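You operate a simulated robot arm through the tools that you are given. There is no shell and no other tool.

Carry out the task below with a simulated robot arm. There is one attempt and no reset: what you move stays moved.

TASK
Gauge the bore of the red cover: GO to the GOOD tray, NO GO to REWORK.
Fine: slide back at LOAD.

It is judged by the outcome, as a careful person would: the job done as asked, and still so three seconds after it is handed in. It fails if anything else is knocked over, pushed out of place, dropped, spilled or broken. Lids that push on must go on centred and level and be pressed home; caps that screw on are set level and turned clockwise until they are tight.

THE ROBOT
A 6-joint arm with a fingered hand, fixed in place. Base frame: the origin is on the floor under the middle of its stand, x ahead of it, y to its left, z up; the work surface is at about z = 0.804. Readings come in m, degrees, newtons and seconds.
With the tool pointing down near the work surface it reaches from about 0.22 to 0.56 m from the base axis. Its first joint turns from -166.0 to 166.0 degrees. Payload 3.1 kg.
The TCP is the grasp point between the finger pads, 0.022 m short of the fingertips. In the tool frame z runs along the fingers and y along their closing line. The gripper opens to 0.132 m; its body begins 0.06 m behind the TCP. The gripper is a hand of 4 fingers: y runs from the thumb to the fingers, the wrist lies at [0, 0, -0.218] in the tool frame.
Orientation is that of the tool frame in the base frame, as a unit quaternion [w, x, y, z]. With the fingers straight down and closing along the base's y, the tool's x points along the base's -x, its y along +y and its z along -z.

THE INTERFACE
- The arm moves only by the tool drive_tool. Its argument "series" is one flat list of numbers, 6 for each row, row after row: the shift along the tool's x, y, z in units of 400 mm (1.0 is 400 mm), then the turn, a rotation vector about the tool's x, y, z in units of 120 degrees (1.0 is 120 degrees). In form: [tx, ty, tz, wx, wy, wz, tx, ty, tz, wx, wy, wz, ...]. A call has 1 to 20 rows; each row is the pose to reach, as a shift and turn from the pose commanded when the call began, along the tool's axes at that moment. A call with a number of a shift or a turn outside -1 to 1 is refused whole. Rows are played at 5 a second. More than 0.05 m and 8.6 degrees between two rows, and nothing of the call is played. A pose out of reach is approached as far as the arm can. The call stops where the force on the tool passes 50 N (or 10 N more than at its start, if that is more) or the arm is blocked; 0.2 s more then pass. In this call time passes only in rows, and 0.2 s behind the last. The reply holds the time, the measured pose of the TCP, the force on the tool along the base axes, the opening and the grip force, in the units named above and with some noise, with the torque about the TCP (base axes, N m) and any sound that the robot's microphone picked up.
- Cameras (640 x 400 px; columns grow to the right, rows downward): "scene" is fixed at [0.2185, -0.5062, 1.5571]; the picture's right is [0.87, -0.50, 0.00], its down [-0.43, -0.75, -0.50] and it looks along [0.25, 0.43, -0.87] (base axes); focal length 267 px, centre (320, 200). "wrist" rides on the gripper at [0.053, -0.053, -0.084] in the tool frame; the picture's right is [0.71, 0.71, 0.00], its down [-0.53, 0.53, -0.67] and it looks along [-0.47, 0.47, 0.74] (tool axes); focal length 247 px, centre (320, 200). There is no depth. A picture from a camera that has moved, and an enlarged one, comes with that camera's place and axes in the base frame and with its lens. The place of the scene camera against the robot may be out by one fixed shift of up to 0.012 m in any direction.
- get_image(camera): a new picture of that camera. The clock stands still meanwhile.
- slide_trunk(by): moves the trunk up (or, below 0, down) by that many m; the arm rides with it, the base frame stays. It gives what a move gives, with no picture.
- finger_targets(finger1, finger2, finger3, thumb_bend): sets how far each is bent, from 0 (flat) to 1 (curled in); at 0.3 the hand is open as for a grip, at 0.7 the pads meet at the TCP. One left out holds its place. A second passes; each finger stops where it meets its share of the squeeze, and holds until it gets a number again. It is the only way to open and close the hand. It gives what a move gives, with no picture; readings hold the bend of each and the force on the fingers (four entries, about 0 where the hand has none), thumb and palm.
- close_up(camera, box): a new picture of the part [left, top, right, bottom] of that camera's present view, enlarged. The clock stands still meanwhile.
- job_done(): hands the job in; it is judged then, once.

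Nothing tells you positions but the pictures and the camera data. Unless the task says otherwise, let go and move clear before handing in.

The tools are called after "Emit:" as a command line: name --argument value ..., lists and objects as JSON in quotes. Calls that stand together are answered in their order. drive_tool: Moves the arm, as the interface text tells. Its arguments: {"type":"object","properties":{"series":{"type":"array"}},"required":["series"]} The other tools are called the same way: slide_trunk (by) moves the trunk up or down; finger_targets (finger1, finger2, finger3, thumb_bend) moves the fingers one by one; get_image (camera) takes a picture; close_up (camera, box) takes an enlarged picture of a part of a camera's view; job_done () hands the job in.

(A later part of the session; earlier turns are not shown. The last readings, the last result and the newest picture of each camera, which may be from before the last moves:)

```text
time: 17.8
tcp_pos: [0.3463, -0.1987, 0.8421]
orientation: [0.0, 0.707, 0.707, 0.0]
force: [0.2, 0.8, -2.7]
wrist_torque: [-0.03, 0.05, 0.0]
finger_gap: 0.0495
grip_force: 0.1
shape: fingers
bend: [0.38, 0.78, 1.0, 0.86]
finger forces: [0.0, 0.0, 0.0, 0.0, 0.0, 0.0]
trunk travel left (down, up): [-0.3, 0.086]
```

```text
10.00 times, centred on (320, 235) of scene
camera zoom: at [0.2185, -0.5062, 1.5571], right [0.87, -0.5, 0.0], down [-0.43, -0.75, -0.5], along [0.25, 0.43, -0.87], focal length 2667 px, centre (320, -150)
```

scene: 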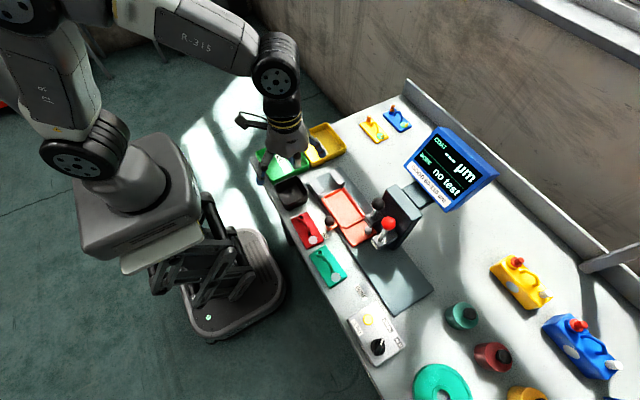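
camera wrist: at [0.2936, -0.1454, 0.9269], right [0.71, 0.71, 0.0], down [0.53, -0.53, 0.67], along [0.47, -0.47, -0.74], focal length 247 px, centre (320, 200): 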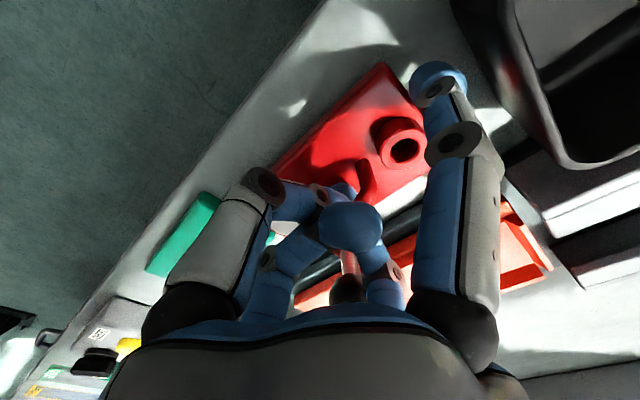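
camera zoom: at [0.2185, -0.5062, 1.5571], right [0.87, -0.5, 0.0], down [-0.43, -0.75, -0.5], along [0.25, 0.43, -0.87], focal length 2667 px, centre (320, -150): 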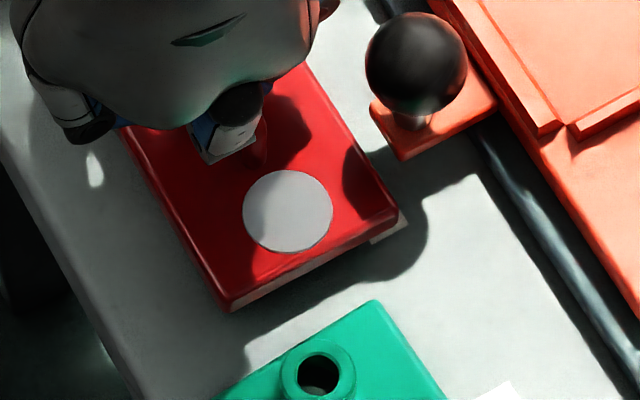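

The cover has been lifted about 1 cm and pushed ~1 cm in +x because thumb and finger2 closed unevenly. I'll ease the fingers back gently so it settles on the bench, then regrip with even bends.

Emit:
finger_targets --finger2 0.78 --thumb_bend 0.81

Emit:
finger_targets --finger2 0.75 --thumb_bend 0.76

Emit:
close_up --camera "wrist" --box '[240, 90, 440, 260]'

Emit:
close_up --camera "scene" --box '[290, 215, 350, 255]'

```text
time: 18.8
tcp_pos: [0.3482, -0.1987, 0.8427]
orientation: [0.0, 0.707, 0.707, 0.0]
force: [0.1, -0.4, -3.3]
wrist_torque: [0.01, 0.03, 0.01]
finger_gap: 0.0473
grip_force: 0.0
shape: fingers
bend: [0.38, 0.66, 1.0, 0.81]
finger forces: [0.0, 0.0, 0.0, 0.0, 0.1, 0.0]
trunk travel left (down, up): [-0.3, 0.086]
```

```text
time: 19.8
tcp_pos: [0.3472, -0.198, 0.8431]
orientation: [0.001, 0.708, 0.706, 0.0]
force: [-0.1, 0.6, -0.8]
wrist_torque: [-0.01, -0.02, 0.03]
finger_gap: 0.0461
grip_force: 0.0
shape: fingers
bend: [0.38, 0.68, 1.0, 0.77]
finger forces: [0.1, 0.1, 0.0, 0.0, 0.0, 0.0]
trunk travel left (down, up): [-0.3, 0.086]
```

```text
2.35 times, centred on (340, 175) of wrist
camera zoom: at [0.2935, -0.1454, 0.927], right [0.71, 0.71, 0.0], down [0.53, -0.53, 0.67], along [0.47, -0.47, -0.74], focal length 581 px, centre (273, 259)
```

zoom: 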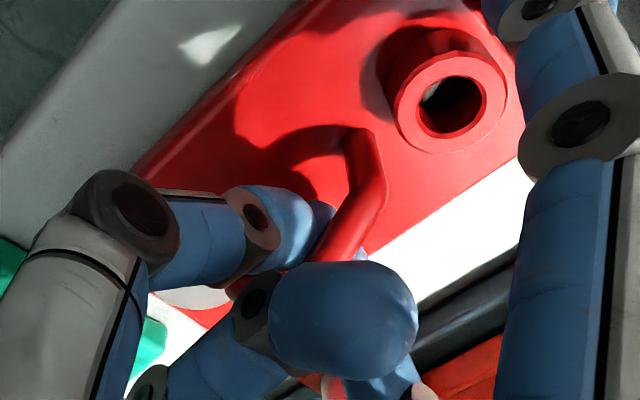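

```text
10.00 times, centred on (320, 235) of scene
camera zoom: at [0.2185, -0.5062, 1.5571], right [0.87, -0.5, 0.0], down [-0.43, -0.75, -0.5], along [0.25, 0.43, -0.87], focal length 2667 px, centre (320, -150)
```

zoom: 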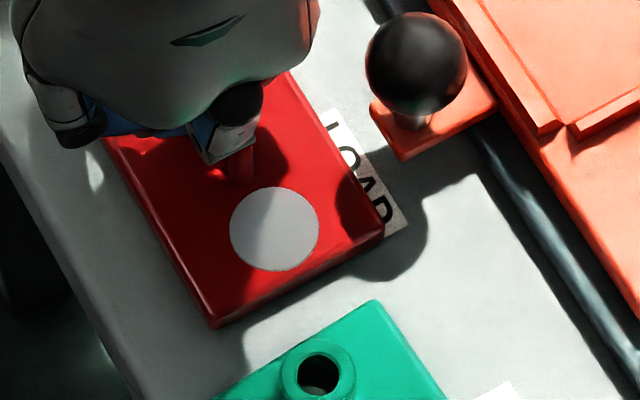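

The cover is back on the bench, now about (+0.009, +0.003) from where it was. I open the pinch, re-centre the hand on the handle, and close evenly.

Emit:
finger_targets --finger2 0.55 --thumb_bend 0.55

Emit:
drive_tool --series '[0.003, 0.012, 0, 0, 0, 0, 0.006, 0.0235, 0, 0, 0, 0]'

Emit:
close_up --camera "wrist" --box '[240, 90, 440, 260]'

Emit:
close_up --camera "scene" --box '[280, 195, 370, 255]'

```text
time: 20.8
tcp_pos: [0.3455, -0.1981, 0.8419]
orientation: [0.0, 0.707, 0.707, 0.0]
force: [0.3, 0.0, -0.2]
wrist_torque: [0.0, -0.02, -0.03]
finger_gap: 0.0525
grip_force: 0.0
shape: fingers
bend: [0.38, 0.55, 1.0, 0.55]
finger forces: [0.0, 0.0, 0.0, 0.1, 0.0, 0.1]
trunk travel left (down, up): [-0.3, 0.086]
```

```text
time: 21.4
tcp_pos: [0.3561, -0.1944, 0.8426]
orientation: [-0.001, 0.707, 0.707, 0.001]
force: [0.8, -0.3, -0.5]
wrist_torque: [0.0, -0.01, 0.0]
finger_gap: 0.0524
grip_force: 0.1
shape: fingers
bend: [0.38, 0.55, 1.0, 0.55]
finger forces: [0.1, 0.0, 0.1, 0.0, 0.1, 0.1]
trunk travel left (down, up): [-0.3, 0.086]
```

```text
2.35 times, centred on (340, 175) of wrist
camera zoom: at [0.3026, -0.1424, 0.9267], right [0.71, 0.71, 0.0], down [0.53, -0.53, 0.67], along [0.47, -0.47, -0.74], focal length 581 px, centre (273, 259)
```

zoom: 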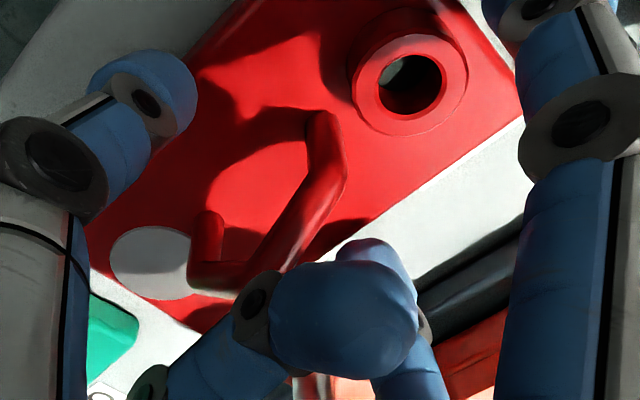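

```text
6.67 times, centred on (325, 225) of scene
camera zoom: at [0.2185, -0.5062, 1.5571], right [0.87, -0.5, 0.0], down [-0.43, -0.75, -0.5], along [0.25, 0.43, -0.87], focal length 1778 px, centre (287, 33)
```

zoom: 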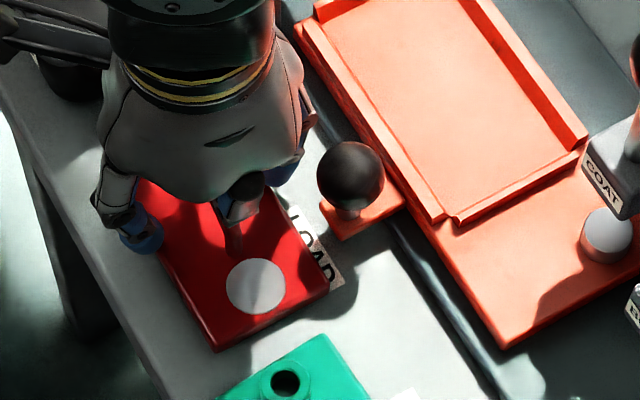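

The handle is again centred between the pads. I close evenly to 0.72.

Emit:
finger_targets --finger2 0.72 --thumb_bend 0.72

Emit:
close_up --camera "wrist" --box '[240, 90, 440, 260]'

```text
time: 22.4
tcp_pos: [0.3573, -0.1943, 0.8425]
orientation: [0.0, 0.707, 0.707, 0.0]
force: [-0.1, -0.4, 0.2]
wrist_torque: [-0.01, 0.02, 0.0]
finger_gap: 0.0454
grip_force: 0.0
shape: fingers
bend: [0.38, 0.71, 1.0, 0.71]
finger forces: [0.0, 0.1, 0.0, 0.1, 0.0, 0.1]
trunk travel left (down, up): [-0.3, 0.086]
```

```text
2.35 times, centred on (340, 175) of wrist
camera zoom: at [0.3025, -0.1426, 0.9268], right [0.71, 0.71, 0.0], down [0.53, -0.53, 0.67], along [0.47, -0.47, -0.74], focal length 581 px, centre (273, 259)
```

zoom: 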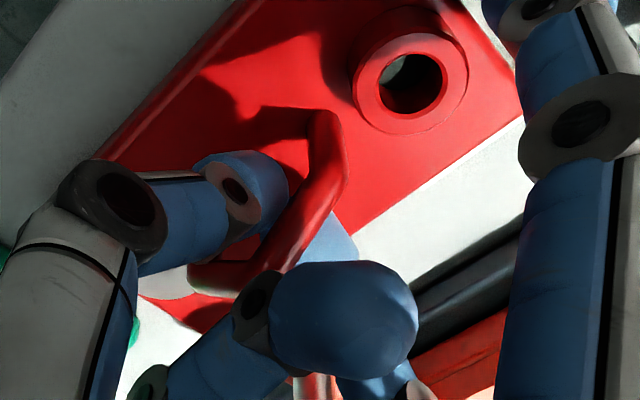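

Both fingers are at 0.71 around the handle without moving the cover. I lift slowly by 2 cm and check that it hangs level.

Emit:
drive_tool --series '[0, 0, -0.0125, 0, 0, 0, 0, 0, -0.02, 0, 0, 0, 0, 0, -0.0275, 0, 0, 0, 0, 0, -0.035, 0, 0, 0, 0, 0, -0.0425, 0, 0, 0, 0, 0, -0.05, 0, 0, 0]'

Emit:
get_image --camera "wrist"

Emit:
close_up --camera "wrist" --box '[240, 90, 440, 260]'

Emit:
close_up --camera "scene" --box '[280, 195, 370, 255]'

```text
time: 23.8
tcp_pos: [0.3568, -0.1948, 0.8617]
orientation: [0.0, 0.707, 0.707, 0.0]
force: [0.4, -0.2, -2.3]
wrist_torque: [0.0, 0.02, 0.01]
finger_gap: 0.0458
grip_force: 1.9
shape: fingers
bend: [0.38, 0.71, 1.0, 0.71]
finger forces: [0.0, 1.4, 0.0, 0.1, 1.5, 0.0]
trunk travel left (down, up): [-0.3, 0.086]
```

```text
taken
camera wrist: at [0.3025, -0.142, 0.9464], right [0.71, 0.71, 0.0], down [0.53, -0.53, 0.67], along [0.47, -0.47, -0.74], focal length 247 px, centre (320, 200)
```

wrist: 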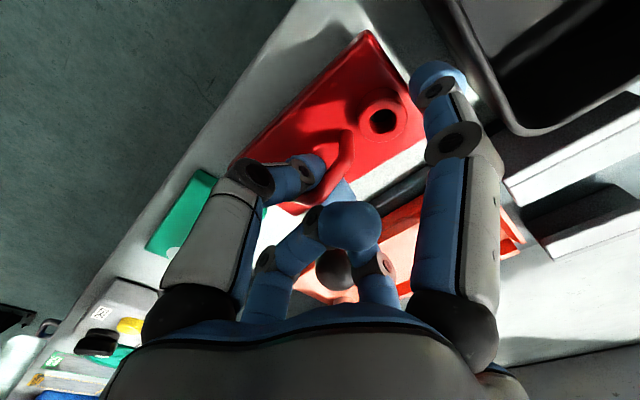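

```text
2.35 times, centred on (340, 175) of wrist
camera zoom: at [0.3025, -0.142, 0.9464], right [0.71, 0.71, 0.0], down [0.53, -0.53, 0.67], along [0.47, -0.47, -0.74], focal length 581 px, centre (273, 259)
```

zoom: 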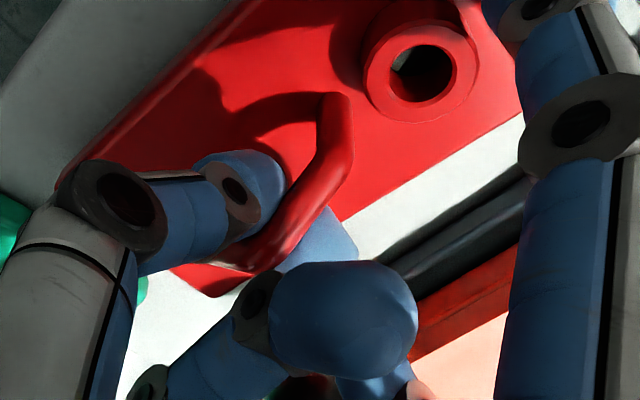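

```text
6.67 times, centred on (325, 225) of scene
camera zoom: at [0.2185, -0.5062, 1.5571], right [0.87, -0.5, 0.0], down [-0.43, -0.75, -0.5], along [0.25, 0.43, -0.87], focal length 1778 px, centre (287, 33)
```

zoom: 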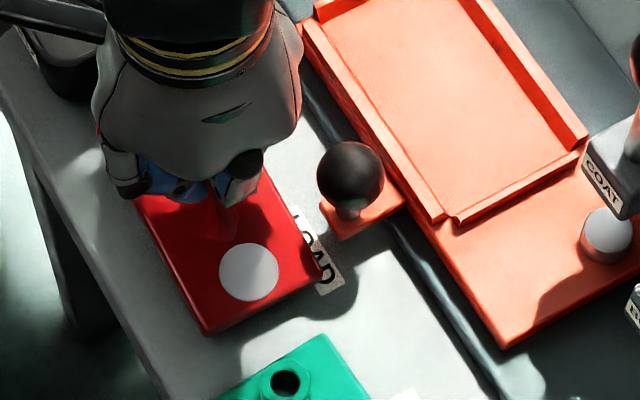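

The grip now carries about 2.3 N with even finger forces. I lift a further 6 cm slowly and check the attitude of the cover.

Emit:
drive_tool --series '[0, 0, -0.0125, 0, 0, 0, 0, 0, -0.025, 0, 0, 0, 0, 0, -0.0375, 0, 0, 0, 0, 0, -0.0525, 0, 0, 0, 0, 0, -0.07, 0, 0, 0, 0, 0, -0.09, 0, 0, 0, 0, 0, -0.11, 0, 0, 0, 0, 0, -0.13, 0, 0, 0, 0, 0, -0.14, 0, 0, 0, 0, 0, -0.15, 0, 0, 0]'

Emit:
get_image --camera "wrist"

Emit:
close_up --camera "scene" --box '[280, 180, 370, 250]'

```text
time: 26.0
tcp_pos: [0.3563, -0.1957, 0.9224]
orientation: [0.0, 0.707, 0.707, 0.0]
force: [0.6, 0.2, -2.7]
wrist_torque: [-0.01, 0.04, 0.0]
finger_gap: 0.0454
grip_force: 1.8
shape: fingers
bend: [0.38, 0.71, 1.0, 0.71]
finger forces: [0.0, 1.4, 0.1, 0.1, 1.5, 0.0]
trunk travel left (down, up): [-0.3, 0.086]
```

```text
taken
camera wrist: at [0.3027, -0.1425, 1.0062], right [0.71, 0.71, 0.0], down [0.53, -0.53, 0.67], along [0.47, -0.47, -0.74], focal length 247 px, centre (320, 200)
```

wrist: 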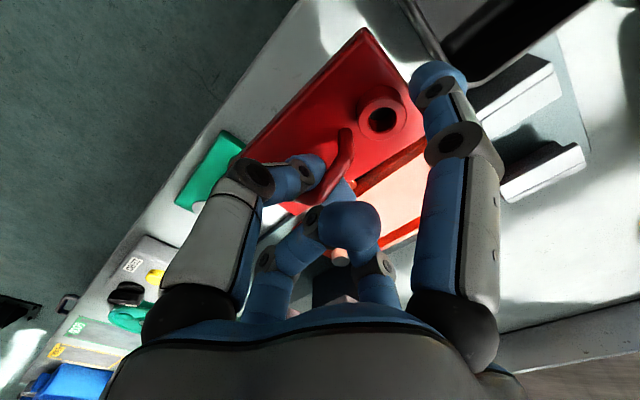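

```text
5.71 times, centred on (325, 215) of scene
camera zoom: at [0.2185, -0.5062, 1.5571], right [0.87, -0.5, 0.0], down [-0.43, -0.75, -0.5], along [0.25, 0.43, -0.87], focal length 1524 px, centre (291, 114)
```

zoom: 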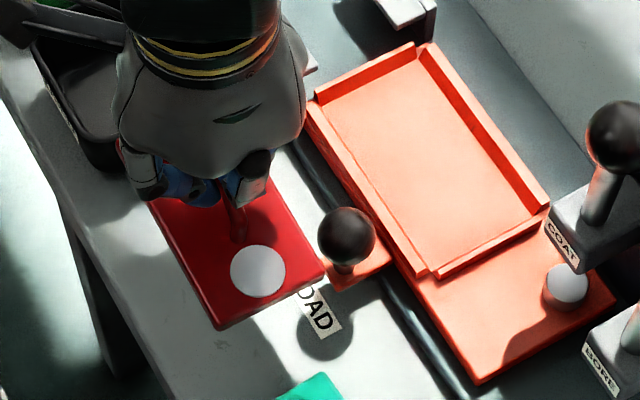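

The cover hangs securely and level (about 2.7 N). I raise it a bit more and carry it gently over the nest, target centre (0.473, -0.2005).

Emit:
drive_tool --series '[0, 0, -0.03, 0, 0, 0, 0, 0, -0.06, 0, 0, 0, 0, 0, -0.0825, 0, 0, 0, -0.001, 0.02, -0.0825, 0, 0, 0, -0.002, 0.055, -0.0825, 0, 0, 0, -0.004, 0.1, -0.0825, 0, 0, 0, -0.006, 0.15, -0.0825, 0, 0, 0, -0.008, 0.2, -0.0825, 0, 0, 0, -0.01, 0.245, -0.0825, 0, 0, 0, -0.01125, 0.28, -0.0825, 0, 0, 0, -0.01125, 0.29775, -0.0825, 0, 0, 0]'

Emit:
get_image --camera "wrist"

Emit:
close_up --camera "wrist" --box '[230, 20, 450, 240]'

Emit:
close_up --camera "scene" --box '[310, 140, 420, 250]'

```text
time: 28.4
tcp_pos: [0.4762, -0.1994, 0.9561]
orientation: [-0.001, 0.707, 0.707, 0.0]
force: [-0.4, 0.7, -3.6]
wrist_torque: [-0.02, -0.03, 0.0]
finger_gap: 0.0452
grip_force: 1.7
shape: fingers
bend: [0.38, 0.71, 1.0, 0.71]
finger forces: [0.0, 1.6, 0.0, 0.0, 1.5, 0.0]
trunk travel left (down, up): [-0.3, 0.086]
```

```text
taken
camera wrist: at [0.4221, -0.147, 1.0393], right [0.71, 0.71, 0.0], down [0.53, -0.53, 0.67], along [0.47, -0.47, -0.74], focal length 247 px, centre (320, 200)
```

wrist: 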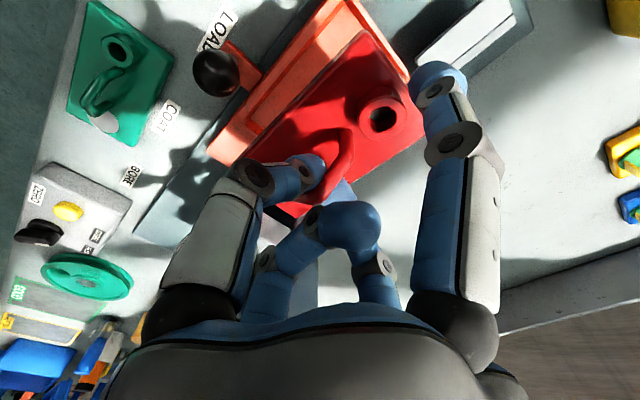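

```text
1.82 times, centred on (340, 130) of wrist
camera zoom: at [0.4221, -0.147, 1.0393], right [0.71, 0.71, 0.0], down [0.53, -0.53, 0.67], along [0.47, -0.47, -0.74], focal length 449 px, centre (284, 327)
```

zoom: 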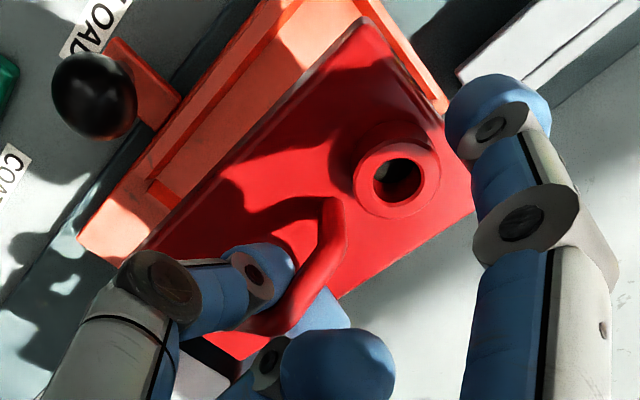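

```text
3.64 times, centred on (365, 195) of scene
camera zoom: at [0.2185, -0.5062, 1.5571], right [0.87, -0.5, 0.0], down [-0.43, -0.75, -0.5], along [0.25, 0.43, -0.87], focal length 970 px, centre (156, 218)
```

zoom: 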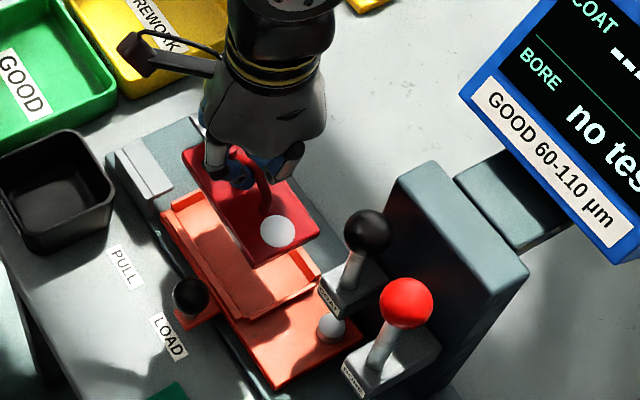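

The cover is centred over the nest within about a millimetre (cover centre ≈ 0.474, -0.2008). I lower it to just above the nest walls and check again.

Emit:
drive_tool --series '[0, 0, 0.04, 0, 0, 0, 0, 0, 0.08, 0, 0, 0, 0, 0, 0.115, 0, 0, 0, 0, 0, 0.145, 0, 0, 0, 0, 0, 0.17, 0, 0, 0, 0, 0, 0.185, 0, 0, 0]'

Emit:
get_image --camera "wrist"

Emit:
close_up --camera "wrist" --box '[200, 20, 450, 240]'

Emit:
close_up --camera "scene" --box '[310, 160, 400, 250]'

```text
time: 29.8
tcp_pos: [0.4755, -0.2, 0.8809]
orientation: [0.001, 0.708, 0.707, 0.0]
force: [0.6, -0.5, -3.1]
wrist_torque: [-0.05, 0.03, 0.0]
finger_gap: 0.0453
grip_force: 1.8
shape: fingers
bend: [0.38, 0.71, 1.0, 0.71]
finger forces: [0.0, 1.5, 0.0, 0.0, 1.5, 0.0]
trunk travel left (down, up): [-0.3, 0.086]
```

```text
taken
camera wrist: at [0.4224, -0.1472, 0.9648], right [0.71, 0.71, 0.0], down [0.53, -0.53, 0.67], along [0.47, -0.47, -0.74], focal length 247 px, centre (320, 200)
```

wrist: 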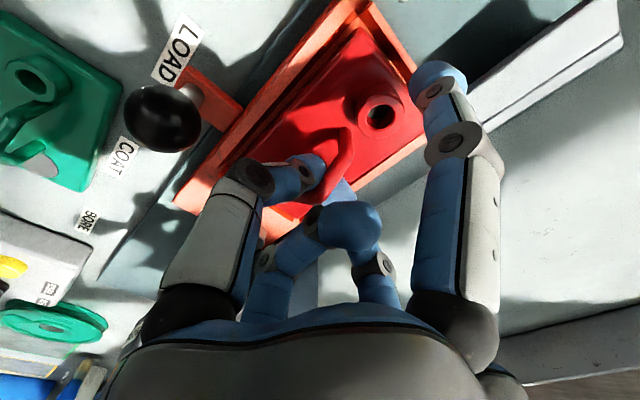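

```text
1.82 times, centred on (325, 130) of wrist
camera zoom: at [0.4224, -0.1472, 0.9648], right [0.71, 0.71, 0.0], down [0.53, -0.53, 0.67], along [0.47, -0.47, -0.74], focal length 449 px, centre (311, 327)
```

zoom: 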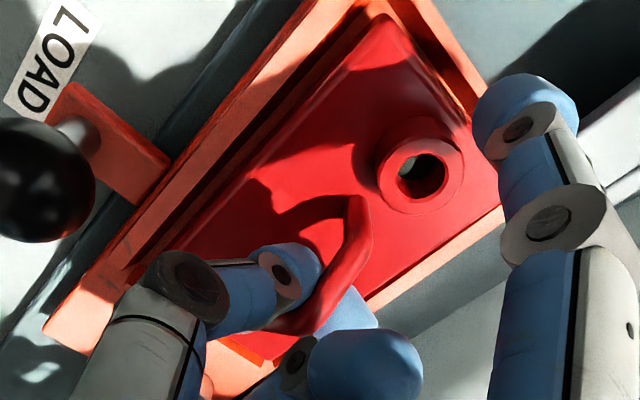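

```text
4.44 times, centred on (355, 205) of scene
camera zoom: at [0.2185, -0.5062, 1.5571], right [0.87, -0.5, 0.0], down [-0.43, -0.75, -0.5], along [0.25, 0.43, -0.87], focal length 1185 px, centre (164, 178)
```

zoom: 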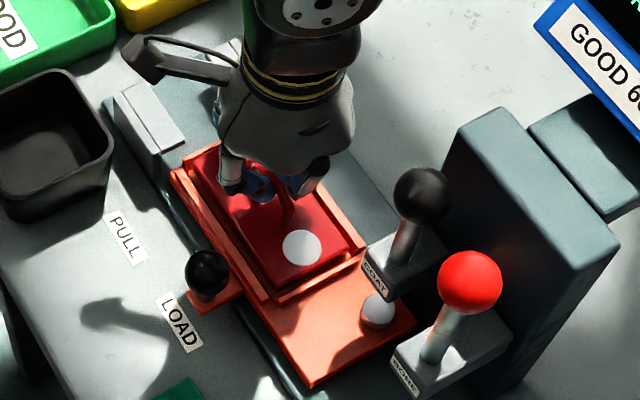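

Alignment in the nest looks good from both views. I lower the last ~1.5 cm in small steps, watching for the weight to come off.

Emit:
drive_tool --series '[0, 0, 0.01, 0, 0, 0, 0, 0, 0.02, 0, 0, 0, 0, 0, 0.0275, 0, 0, 0, 0, 0, 0.0325, 0, 0, 0]'

Emit:
close_up --camera "wrist" --box '[200, 20, 450, 240]'

Emit:
close_up --camera "scene" --box '[310, 160, 400, 250]'

```text
time: 30.8
tcp_pos: [0.4748, -0.1999, 0.868]
orientation: [0.001, 0.707, 0.707, 0.0]
force: [0.5, 0.2, 0.1]
wrist_torque: [0.01, 0.02, -0.01]
finger_gap: 0.0453
grip_force: 0.0
shape: fingers
bend: [0.38, 0.71, 1.0, 0.71]
finger forces: [0.1, 0.0, 0.0, 0.0, 0.0, 0.1]
trunk travel left (down, up): [-0.3, 0.086]
```

```text
1.82 times, centred on (325, 130) of wrist
camera zoom: at [0.422, -0.1469, 0.9524], right [0.71, 0.71, 0.0], down [0.53, -0.53, 0.67], along [0.47, -0.47, -0.74], focal length 449 px, centre (311, 327)
```

zoom: 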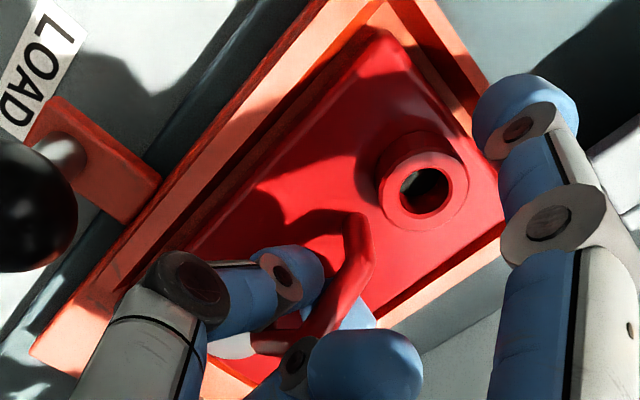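

```text
4.44 times, centred on (355, 205) of scene
camera zoom: at [0.2185, -0.5062, 1.5571], right [0.87, -0.5, 0.0], down [-0.43, -0.75, -0.5], along [0.25, 0.43, -0.87], focal length 1185 px, centre (164, 178)
```

zoom: 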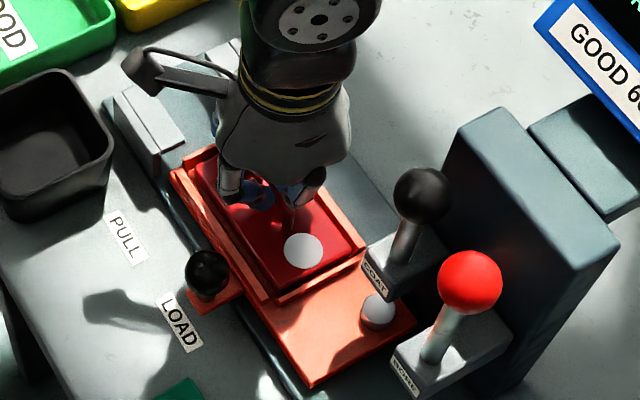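

The cover now rests in the nest (no load on the fingers). I open the pinch modestly and rise straight up.

Emit:
finger_targets --finger2 0.58 --thumb_bend 0.58

Emit:
drive_tool --series '[0, 0, -0.02, 0, 0, 0, 0, 0, -0.05, 0, 0, 0, 0, 0, -0.1, 0, 0, 0, 0, 0, -0.16, 0, 0, 0, 0, 0, -0.22, 0, 0, 0, 0, 0, -0.28, 0, 0, 0]'

Emit:
get_image --camera "wrist"

Emit:
close_up --camera "scene" --box '[310, 160, 400, 250]'

```text
time: 31.8
tcp_pos: [0.475, -0.1994, 0.8683]
orientation: [0.0, 0.707, 0.707, 0.0]
force: [-0.6, -0.6, 0.2]
wrist_torque: [0.01, -0.01, 0.0]
finger_gap: 0.0511
grip_force: 0.1
shape: fingers
bend: [0.38, 0.57, 1.0, 0.57]
finger forces: [0.0, 0.0, 0.0, 0.0, 0.1, 0.0]
trunk travel left (down, up): [-0.3, 0.086]
```

```text
time: 33.2
tcp_pos: [0.475, -0.2011, 0.9794]
orientation: [0.0, 0.707, 0.708, 0.0]
force: [-1.2, 0.1, -0.6]
wrist_torque: [0.03, -0.01, 0.01]
finger_gap: 0.0507
grip_force: 0.0
shape: fingers
bend: [0.38, 0.57, 1.0, 0.57]
finger forces: [0.1, 0.1, 0.0, 0.0, 0.0, 0.1]
trunk travel left (down, up): [-0.3, 0.086]
```

```text
taken
camera wrist: at [0.4217, -0.1482, 1.0644], right [0.71, 0.71, 0.0], down [0.53, -0.53, 0.67], along [0.47, -0.47, -0.74], focal length 247 px, centre (320, 200)
```

wrist: 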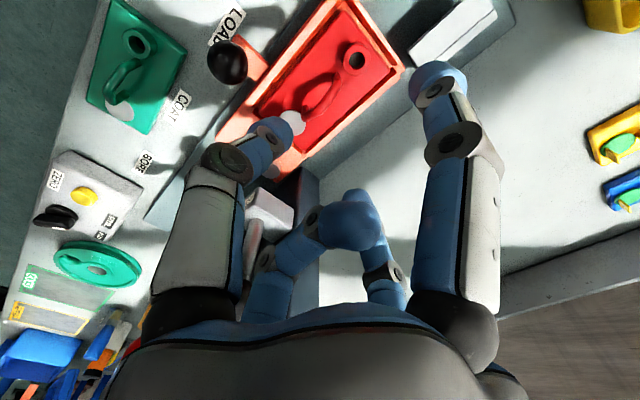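

```text
4.44 times, centred on (355, 205) of scene
camera zoom: at [0.2185, -0.5062, 1.5571], right [0.87, -0.5, 0.0], down [-0.43, -0.75, -0.5], along [0.25, 0.43, -0.87], focal length 1185 px, centre (164, 178)
```

zoom: 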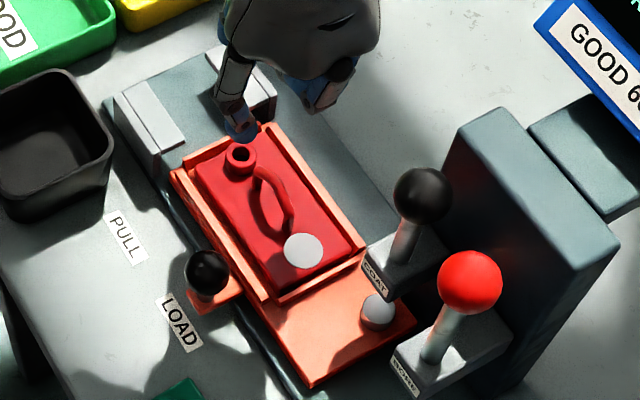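

The cover sits in the nest. I zoom to check it is centred.

Emit:
close_up --camera "scene" --box '[340, 180, 390, 235]'

Emit:
close_up --camera "wrist" --box '[230, 0, 420, 170]'

```text
7.27 times, centred on (365, 208) of scene
camera zoom: at [0.2185, -0.5062, 1.5571], right [0.87, -0.5, 0.0], down [-0.43, -0.75, -0.5], along [0.25, 0.43, -0.87], focal length 1940 px, centre (-7, 146)
```

zoom: 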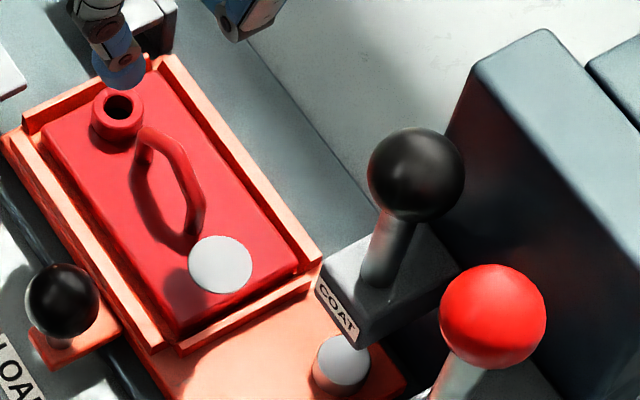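

```text
2.35 times, centred on (325, 85) of wrist
camera zoom: at [0.4217, -0.1482, 1.0644], right [0.71, 0.71, 0.0], down [0.53, -0.53, 0.67], along [0.47, -0.47, -0.74], focal length 581 px, centre (308, 471)
```

zoom: 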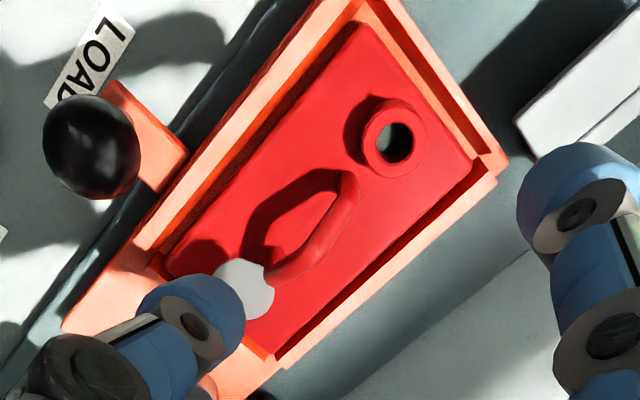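

The cover is inside the nest; I measure the gaps on each side at higher magnification.

Emit:
close_up --camera "wrist" --box '[320, 0, 410, 70]'

Emit:
close_up --camera "wrist" --box '[260, 70, 360, 160]'

Emit:
close_up --camera "scene" --box '[350, 200, 390, 235]'

```text
5.71 times, centred on (365, 35) of wrist
camera zoom: at [0.4217, -0.1482, 1.0644], right [0.71, 0.71, 0.0], down [0.53, -0.53, 0.67], along [0.47, -0.47, -0.74], focal length 1411 px, centre (63, 1143)
```

zoom: 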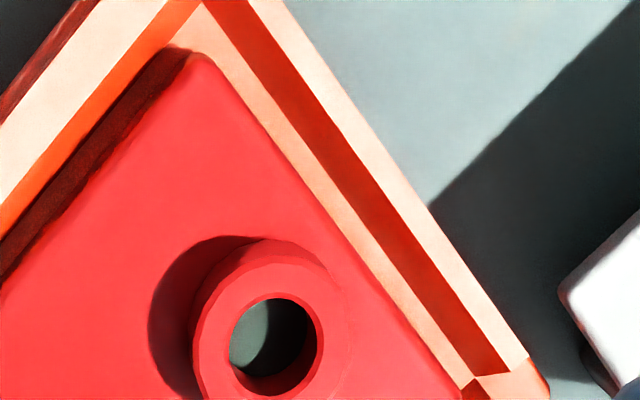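

```text
4.44 times, centred on (310, 115) of wrist
camera zoom: at [0.4217, -0.1482, 1.0644], right [0.71, 0.71, 0.0], down [0.53, -0.53, 0.67], along [0.47, -0.47, -0.74], focal length 1098 px, centre (364, 578)
```

zoom: 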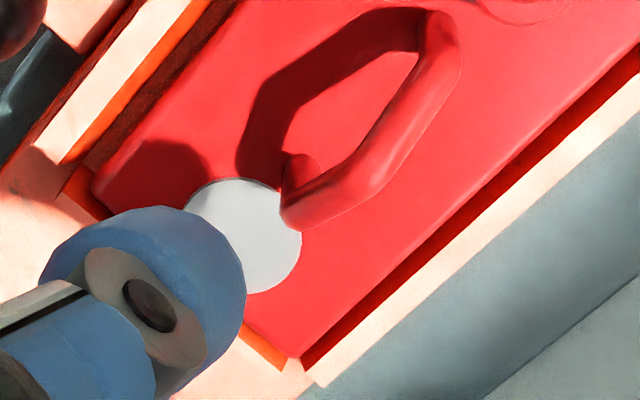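

```text
11.43 times, centred on (370, 218) of scene
camera zoom: at [0.2185, -0.5062, 1.5571], right [0.87, -0.5, 0.0], down [-0.43, -0.75, -0.5], along [0.25, 0.43, -0.87], focal length 3048 px, centre (-251, 0)
```

zoom: 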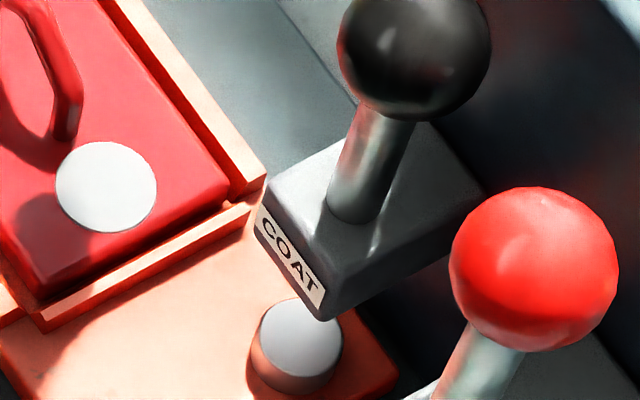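

The cover is centred within about 1 mm. Next is the slide: I'll grip the black knob on the carriage (about 0.407, -0.230, 0.8585) with all four fingers as a chuck, hand turned so the fingers sit diagonally and stay clear of the levers.

Emit:
drive_tool --series '[-0.012, -0.028, 0, 0, 0, -0.0625, -0.024, -0.056, 0, 0, 0, -0.125, -0.036, -0.085, 0, 0, 0, -0.1875, -0.048, -0.113, 0, 0, 0, -0.25, -0.06, -0.142, 0, 0, 0, -0.3125, -0.072, -0.17, 0, 0, 0, -0.375]'

Emit:
finger_targets --finger1 0.5 --finger2 0.5 --finger3 0.5 --thumb_bend 0.5

Emit:
get_image --camera "wrist"

Emit:
close_up --camera "scene" --box '[290, 140, 420, 250]'

```text
time: 34.6
tcp_pos: [0.4075, -0.229, 0.9803]
orientation: [0.0, 0.382, 0.924, 0.001]
force: [-0.1, -0.1, -0.6]
wrist_torque: [-0.01, 0.03, -0.02]
finger_gap: 0.0512
grip_force: 0.0
shape: fingers
bend: [0.38, 0.57, 1.0, 0.57]
finger forces: [0.0, 0.0, 0.1, 0.0, 0.0, 0.1]
trunk travel left (down, up): [-0.3, 0.086]
```

```text
time: 35.6
tcp_pos: [0.4088, -0.2289, 0.9802]
orientation: [0.0, 0.383, 0.924, 0.0]
force: [0.4, -0.1, 0.9]
wrist_torque: [-0.05, 0.0, 0.02]
finger_gap: 0.0407
grip_force: 0.1
shape: fingers
bend: [0.5, 0.5, 0.5, 0.5]
finger forces: [0.0, 0.0, 0.0, 0.0, 0.0, 0.0]
trunk travel left (down, up): [-0.3, 0.086]
```

```text
taken
camera wrist: at [0.3321, -0.2294, 1.0644], right [0.0, 1.0, 0.0], down [0.74, 0.0, 0.67], along [0.67, 0.0, -0.74], focal length 247 px, centre (320, 200)
```

wrist: 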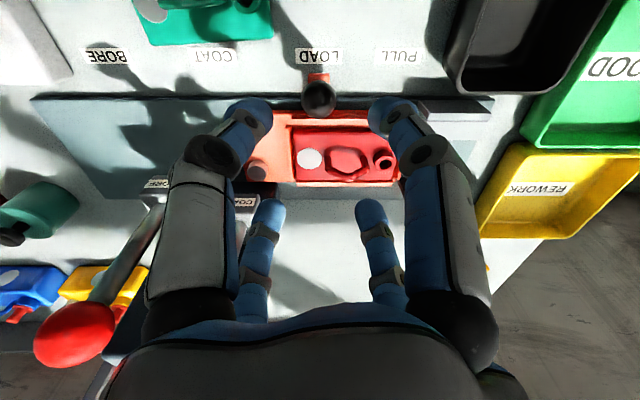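

```text
3.64 times, centred on (355, 195) of scene
camera zoom: at [0.2185, -0.5062, 1.5571], right [0.87, -0.5, 0.0], down [-0.43, -0.75, -0.5], along [0.25, 0.43, -0.87], focal length 970 px, centre (193, 218)
```

zoom: 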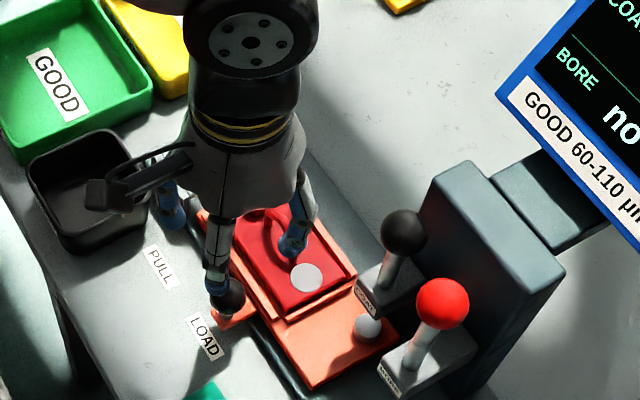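

The view is now square to the bench, and the knob is right under the TCP. I descend around it.

Emit:
drive_tool --series '[0, 0, 0.08, 0, 0, 0, 0, 0, 0.14, 0, 0, 0, 0, 0, 0.19, 0, 0, 0, 0, 0, 0.225, 0, 0, 0, 0, 0, 0.25, 0, 0, 0, 0, 0, 0.2655, 0, 0, 0]'

Emit:
get_image --camera "wrist"

Emit:
close_up --camera "wrist" --box '[200, 60, 440, 260]'

```text
time: 37.0
tcp_pos: [0.4075, -0.2288, 0.8737]
orientation: [0.0, 0.383, 0.924, -0.001]
force: [0.3, -0.3, 0.1]
wrist_torque: [0.01, 0.0, 0.05]
finger_gap: 0.0409
grip_force: 0.1
shape: fingers
bend: [0.5, 0.5, 0.5, 0.5]
finger forces: [0.0, 0.0, 0.0, 0.0, 0.1, 0.0]
trunk travel left (down, up): [-0.3, 0.086]
```

```text
taken
camera wrist: at [0.332, -0.2297, 0.9576], right [0.0, 1.0, 0.0], down [0.74, 0.0, 0.67], along [0.67, 0.0, -0.74], focal length 247 px, centre (320, 200)
```

wrist: 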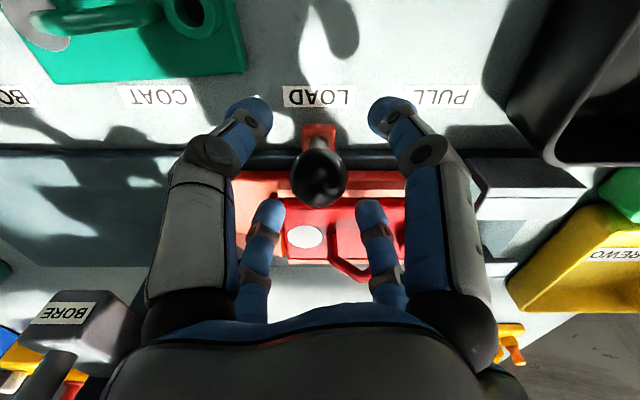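

```text
2.00 times, centred on (320, 160) of wrist
camera zoom: at [0.332, -0.2297, 0.9576], right [0.0, 1.0, 0.0], down [0.74, 0.0, 0.67], along [0.67, 0.0, -0.74], focal length 494 px, centre (320, 280)
```

zoom: 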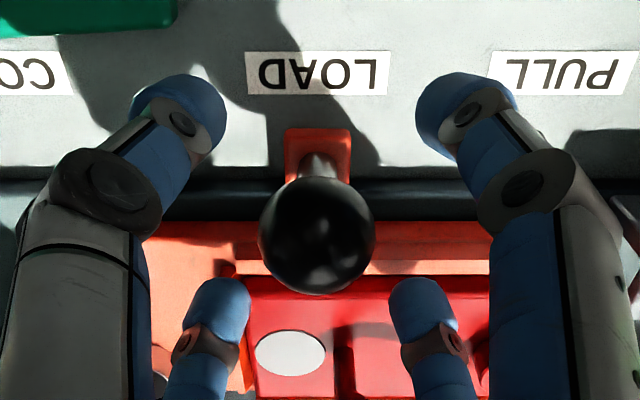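

The knob is centred between all four fingertips. I close the four fingers on it.

Emit:
finger_targets --finger1 0.64 --finger2 0.64 --finger3 0.64 --thumb_bend 0.64

Emit:
close_up --camera "wrist" --box '[200, 60, 440, 260]'

```text
time: 38.0
tcp_pos: [0.4072, -0.2296, 0.8735]
orientation: [0.0, 0.383, 0.924, 0.0]
force: [-0.8, -0.3, -0.1]
wrist_torque: [0.01, 0.01, -0.01]
finger_gap: 0.0132
grip_force: 4.1
shape: fingers
bend: [0.62, 0.62, 0.61, 0.62]
finger forces: [1.6, 1.4, 1.7, 0.0, 2.6, 0.0]
trunk travel left (down, up): [-0.3, 0.086]
```

```text
2.00 times, centred on (320, 160) of wrist
camera zoom: at [0.3318, -0.2297, 0.9576], right [0.0, 1.0, 0.0], down [0.74, 0.0, 0.67], along [0.67, 0.0, -0.74], focal length 494 px, centre (320, 280)
```

zoom: 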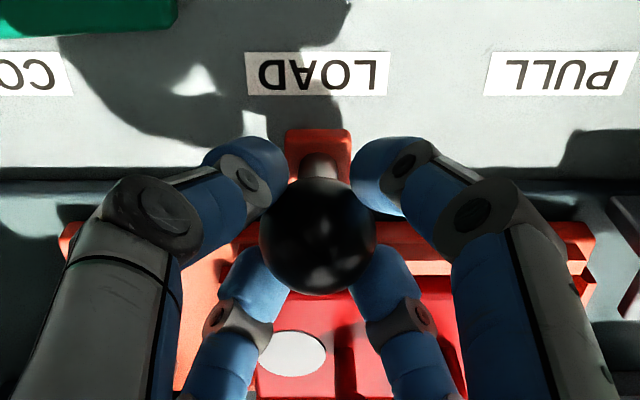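

All four fingers hold the knob evenly. I slide the carriage toward BORE, first 0.185 m, watching forces and sounds.

Emit:
drive_tool --series '[-0.00884, -0.00884, 0, 0, 0, 0, -0.02652, -0.02652, 0, 0, 0, 0, -0.05303, -0.05303, 0, 0, 0, 0, -0.08839, -0.08839, 0, 0, 0, 0, -0.12374, -0.12374, 0, 0, 0, 0, -0.1591, -0.1591, 0, 0, 0, 0, -0.19445, -0.19445, 0, 0, 0, 0, -0.22981, -0.22981, 0, 0, 0, 0, -0.26517, -0.26517, 0, 0, 0, 0, -0.30052, -0.30052, 0, 0, 0, 0, -0.32704, -0.32704, 0, 0, 0, 0]'

Emit:
get_image --camera "wrist"

Emit:
get_image --camera "scene"

```text
time: 40.4
tcp_pos: [0.3964, -0.3931, 0.8763]
orientation: [0.0, 0.383, 0.924, -0.001]
force: [8.5, 0.6, -1.0]
wrist_torque: [0.0, -0.18, -0.1]
finger_gap: 0.0081
grip_force: 4.2
shape: fingers
bend: [0.64, 0.56, 0.62, 0.64]
finger forces: [0.0, 6.2, 1.6, 0.0, 0.0, 0.1]
out of reach, approached as far as the arm can: row 10, 11
trunk travel left (down, up): [-0.3, 0.086]
```

```text
taken
camera wrist: at [0.3204, -0.3945, 0.9611], right [0.0, 1.0, 0.0], down [0.74, 0.0, 0.67], along [0.67, 0.0, -0.74], focal length 247 px, centre (320, 200)
```

wrist: 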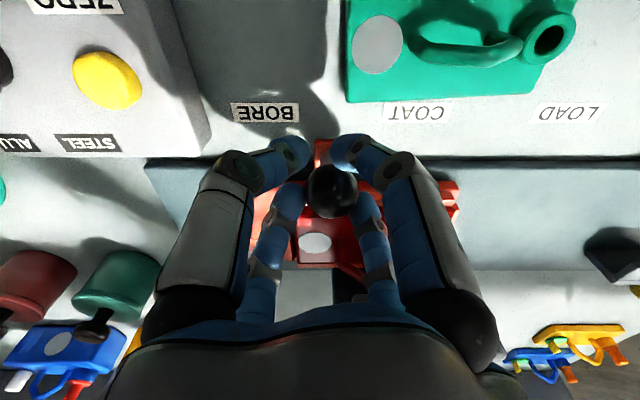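

```text
taken
```

scene: 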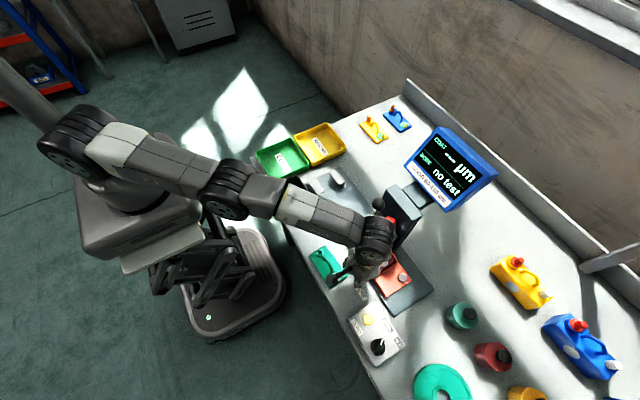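

The arm hit its reach limit with the carriage about 4 cm short of BORE. I'll tilt the hand outward (pivoting on the knob) to gain reach, staying in place for now.

Emit:
drive_tool --series '[0.02652, 0.02652, 0, 0, 0, 0, 0.02652, 0.02652, 0, 0, -0.03, 0, 0.02652, 0.02652, 0, 0, -0.06, 0, 0.02652, 0.02652, 0, 0, -0.09, 0, 0.02652, 0.02652, 0, 0, -0.12, 0, 0.02652, 0.02652, 0, 0, -0.14, 0]'

Emit:
get_image --camera "wrist"

Emit:
close_up --camera "scene" --box '[310, 180, 450, 320]'

```text
time: 41.8
tcp_pos: [0.3939, -0.3799, 0.8766]
orientation: [0.135, 0.379, 0.914, -0.055]
force: [1.1, -0.6, -3.7]
wrist_torque: [0.05, 0.05, 0.03]
finger_gap: 0.0081
grip_force: 4.2
shape: fingers
bend: [0.64, 0.58, 0.61, 0.64]
finger forces: [0.0, 4.7, 3.3, 0.0, 0.0, 0.0]
trunk travel left (down, up): [-0.3, 0.086]
```

```text
taken
camera wrist: at [0.3028, -0.3646, 0.9415], right [0.02, 0.98, -0.2], down [0.59, 0.15, 0.79], along [0.81, -0.14, -0.58], focal length 247 px, centre (320, 200)
```

wrist: 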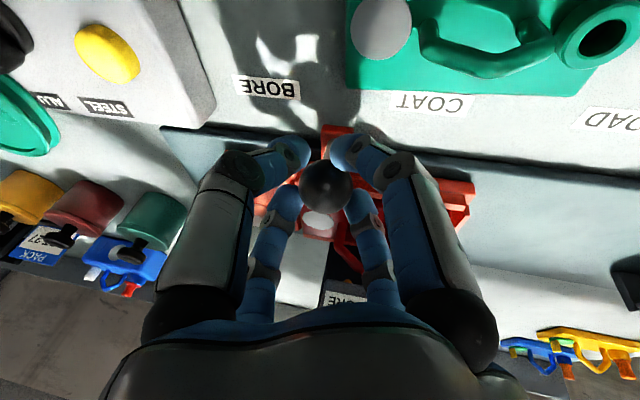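

```text
2.86 times, centred on (380, 250) of scene
camera zoom: at [0.2185, -0.5062, 1.5571], right [0.87, -0.5, 0.0], down [-0.43, -0.75, -0.5], along [0.25, 0.43, -0.87], focal length 762 px, centre (149, 57)
```

zoom: 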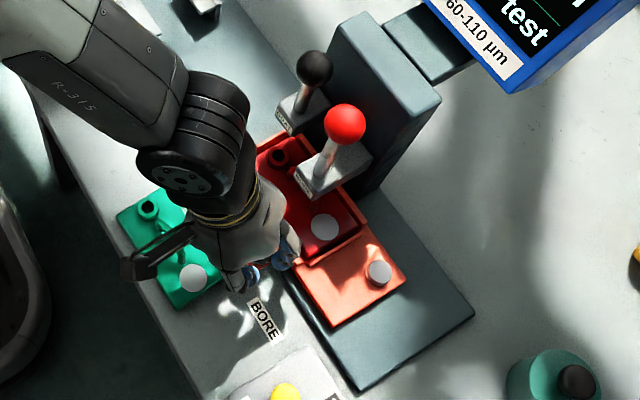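

The hand is tilted about 17° outward and the knob is still caged. I recentre on the knob and push the carriage the remaining ~4.6 cm toward BORE.

Emit:
drive_tool --series '[-0.0178, 0.0186, 0.0054, 0, 0, 0, -0.0347, 0.0009, 0.0105, 0, 0, 0, -0.0516, -0.0168, 0.0156, 0, 0, 0, -0.0686, -0.0344, 0.0207, 0, 0, 0, -0.0855, -0.0521, 0.0258, 0, 0, 0, -0.0956, -0.0627, 0.0289, 0, 0, 0]'

Emit:
get_image --camera "wrist"

Emit:
close_up --camera "scene" --box '[310, 180, 450, 320]'

```text
time: 43.2
tcp_pos: [0.4044, -0.4262, 0.8775]
orientation: [0.135, 0.379, 0.914, -0.056]
force: [-4.0, -1.6, 0.8]
wrist_torque: [-0.04, 0.08, -0.01]
finger_gap: 0.0141
grip_force: 3.7
shape: fingers
bend: [0.61, 0.62, 0.62, 0.62]
finger forces: [2.3, 1.5, 1.6, 0.1, 3.3, 0.1]
trunk travel left (down, up): [-0.3, 0.086]
```

```text
taken
camera wrist: at [0.3127, -0.411, 0.9427], right [0.02, 0.98, -0.2], down [0.59, 0.15, 0.79], along [0.81, -0.14, -0.57], focal length 247 px, centre (320, 200)
```

wrist: 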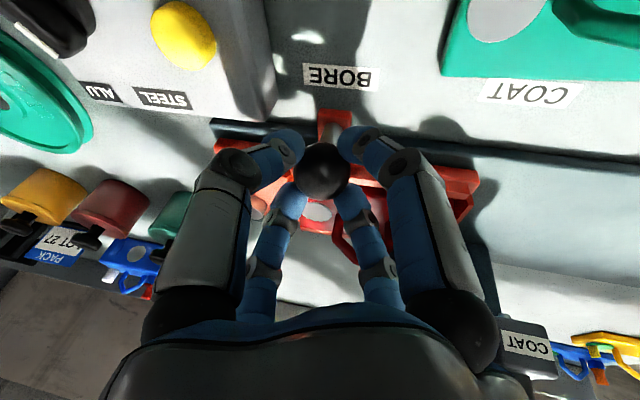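

```text
2.86 times, centred on (380, 250) of scene
camera zoom: at [0.2185, -0.5062, 1.5571], right [0.87, -0.5, 0.0], down [-0.43, -0.75, -0.5], along [0.25, 0.43, -0.87], focal length 762 px, centre (149, 57)
```

zoom: 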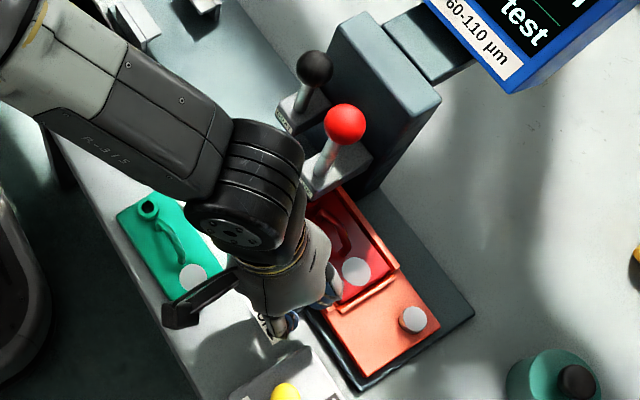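

The knob is now next to the BORE label. I zoom in to compare the knob's tab with the label precisely.

Emit:
close_up --camera "wrist" --box '[270, 50, 410, 160]'

Emit:
close_up --camera "scene" --box '[390, 210, 450, 300]'

Emit:
close_up --camera "scene" --box '[400, 120, 500, 220]'

```text
3.64 times, centred on (340, 105) of wrist
camera zoom: at [0.3127, -0.411, 0.9427], right [0.02, 0.98, -0.2], down [0.59, 0.15, 0.79], along [0.81, -0.14, -0.57], focal length 898 px, centre (247, 546)
```

zoom: 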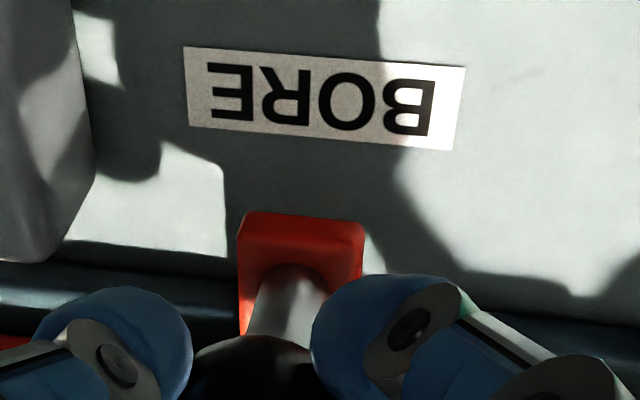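

```text
4.44 times, centred on (420, 255) of scene
camera zoom: at [0.2185, -0.5062, 1.5571], right [0.87, -0.5, 0.0], down [-0.43, -0.75, -0.5], along [0.25, 0.43, -0.87], focal length 1185 px, centre (-124, -44)
```

zoom: 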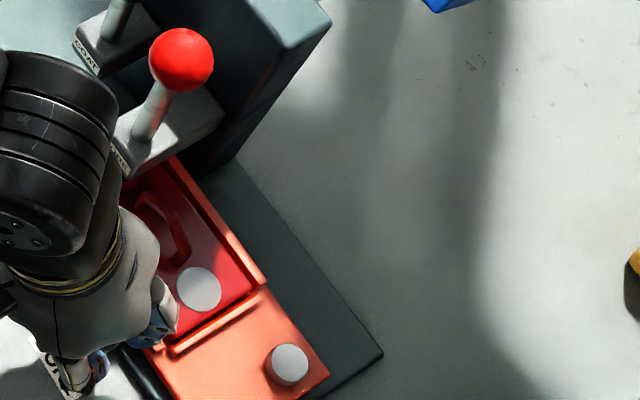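

```text
4.00 times, centred on (450, 170) of scene
camera zoom: at [0.2185, -0.5062, 1.5571], right [0.87, -0.5, 0.0], down [-0.43, -0.75, -0.5], along [0.25, 0.43, -0.87], focal length 1067 px, centre (-200, 320)
```

zoom: 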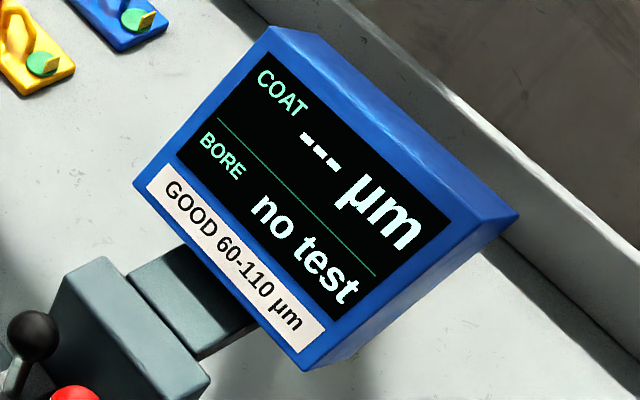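

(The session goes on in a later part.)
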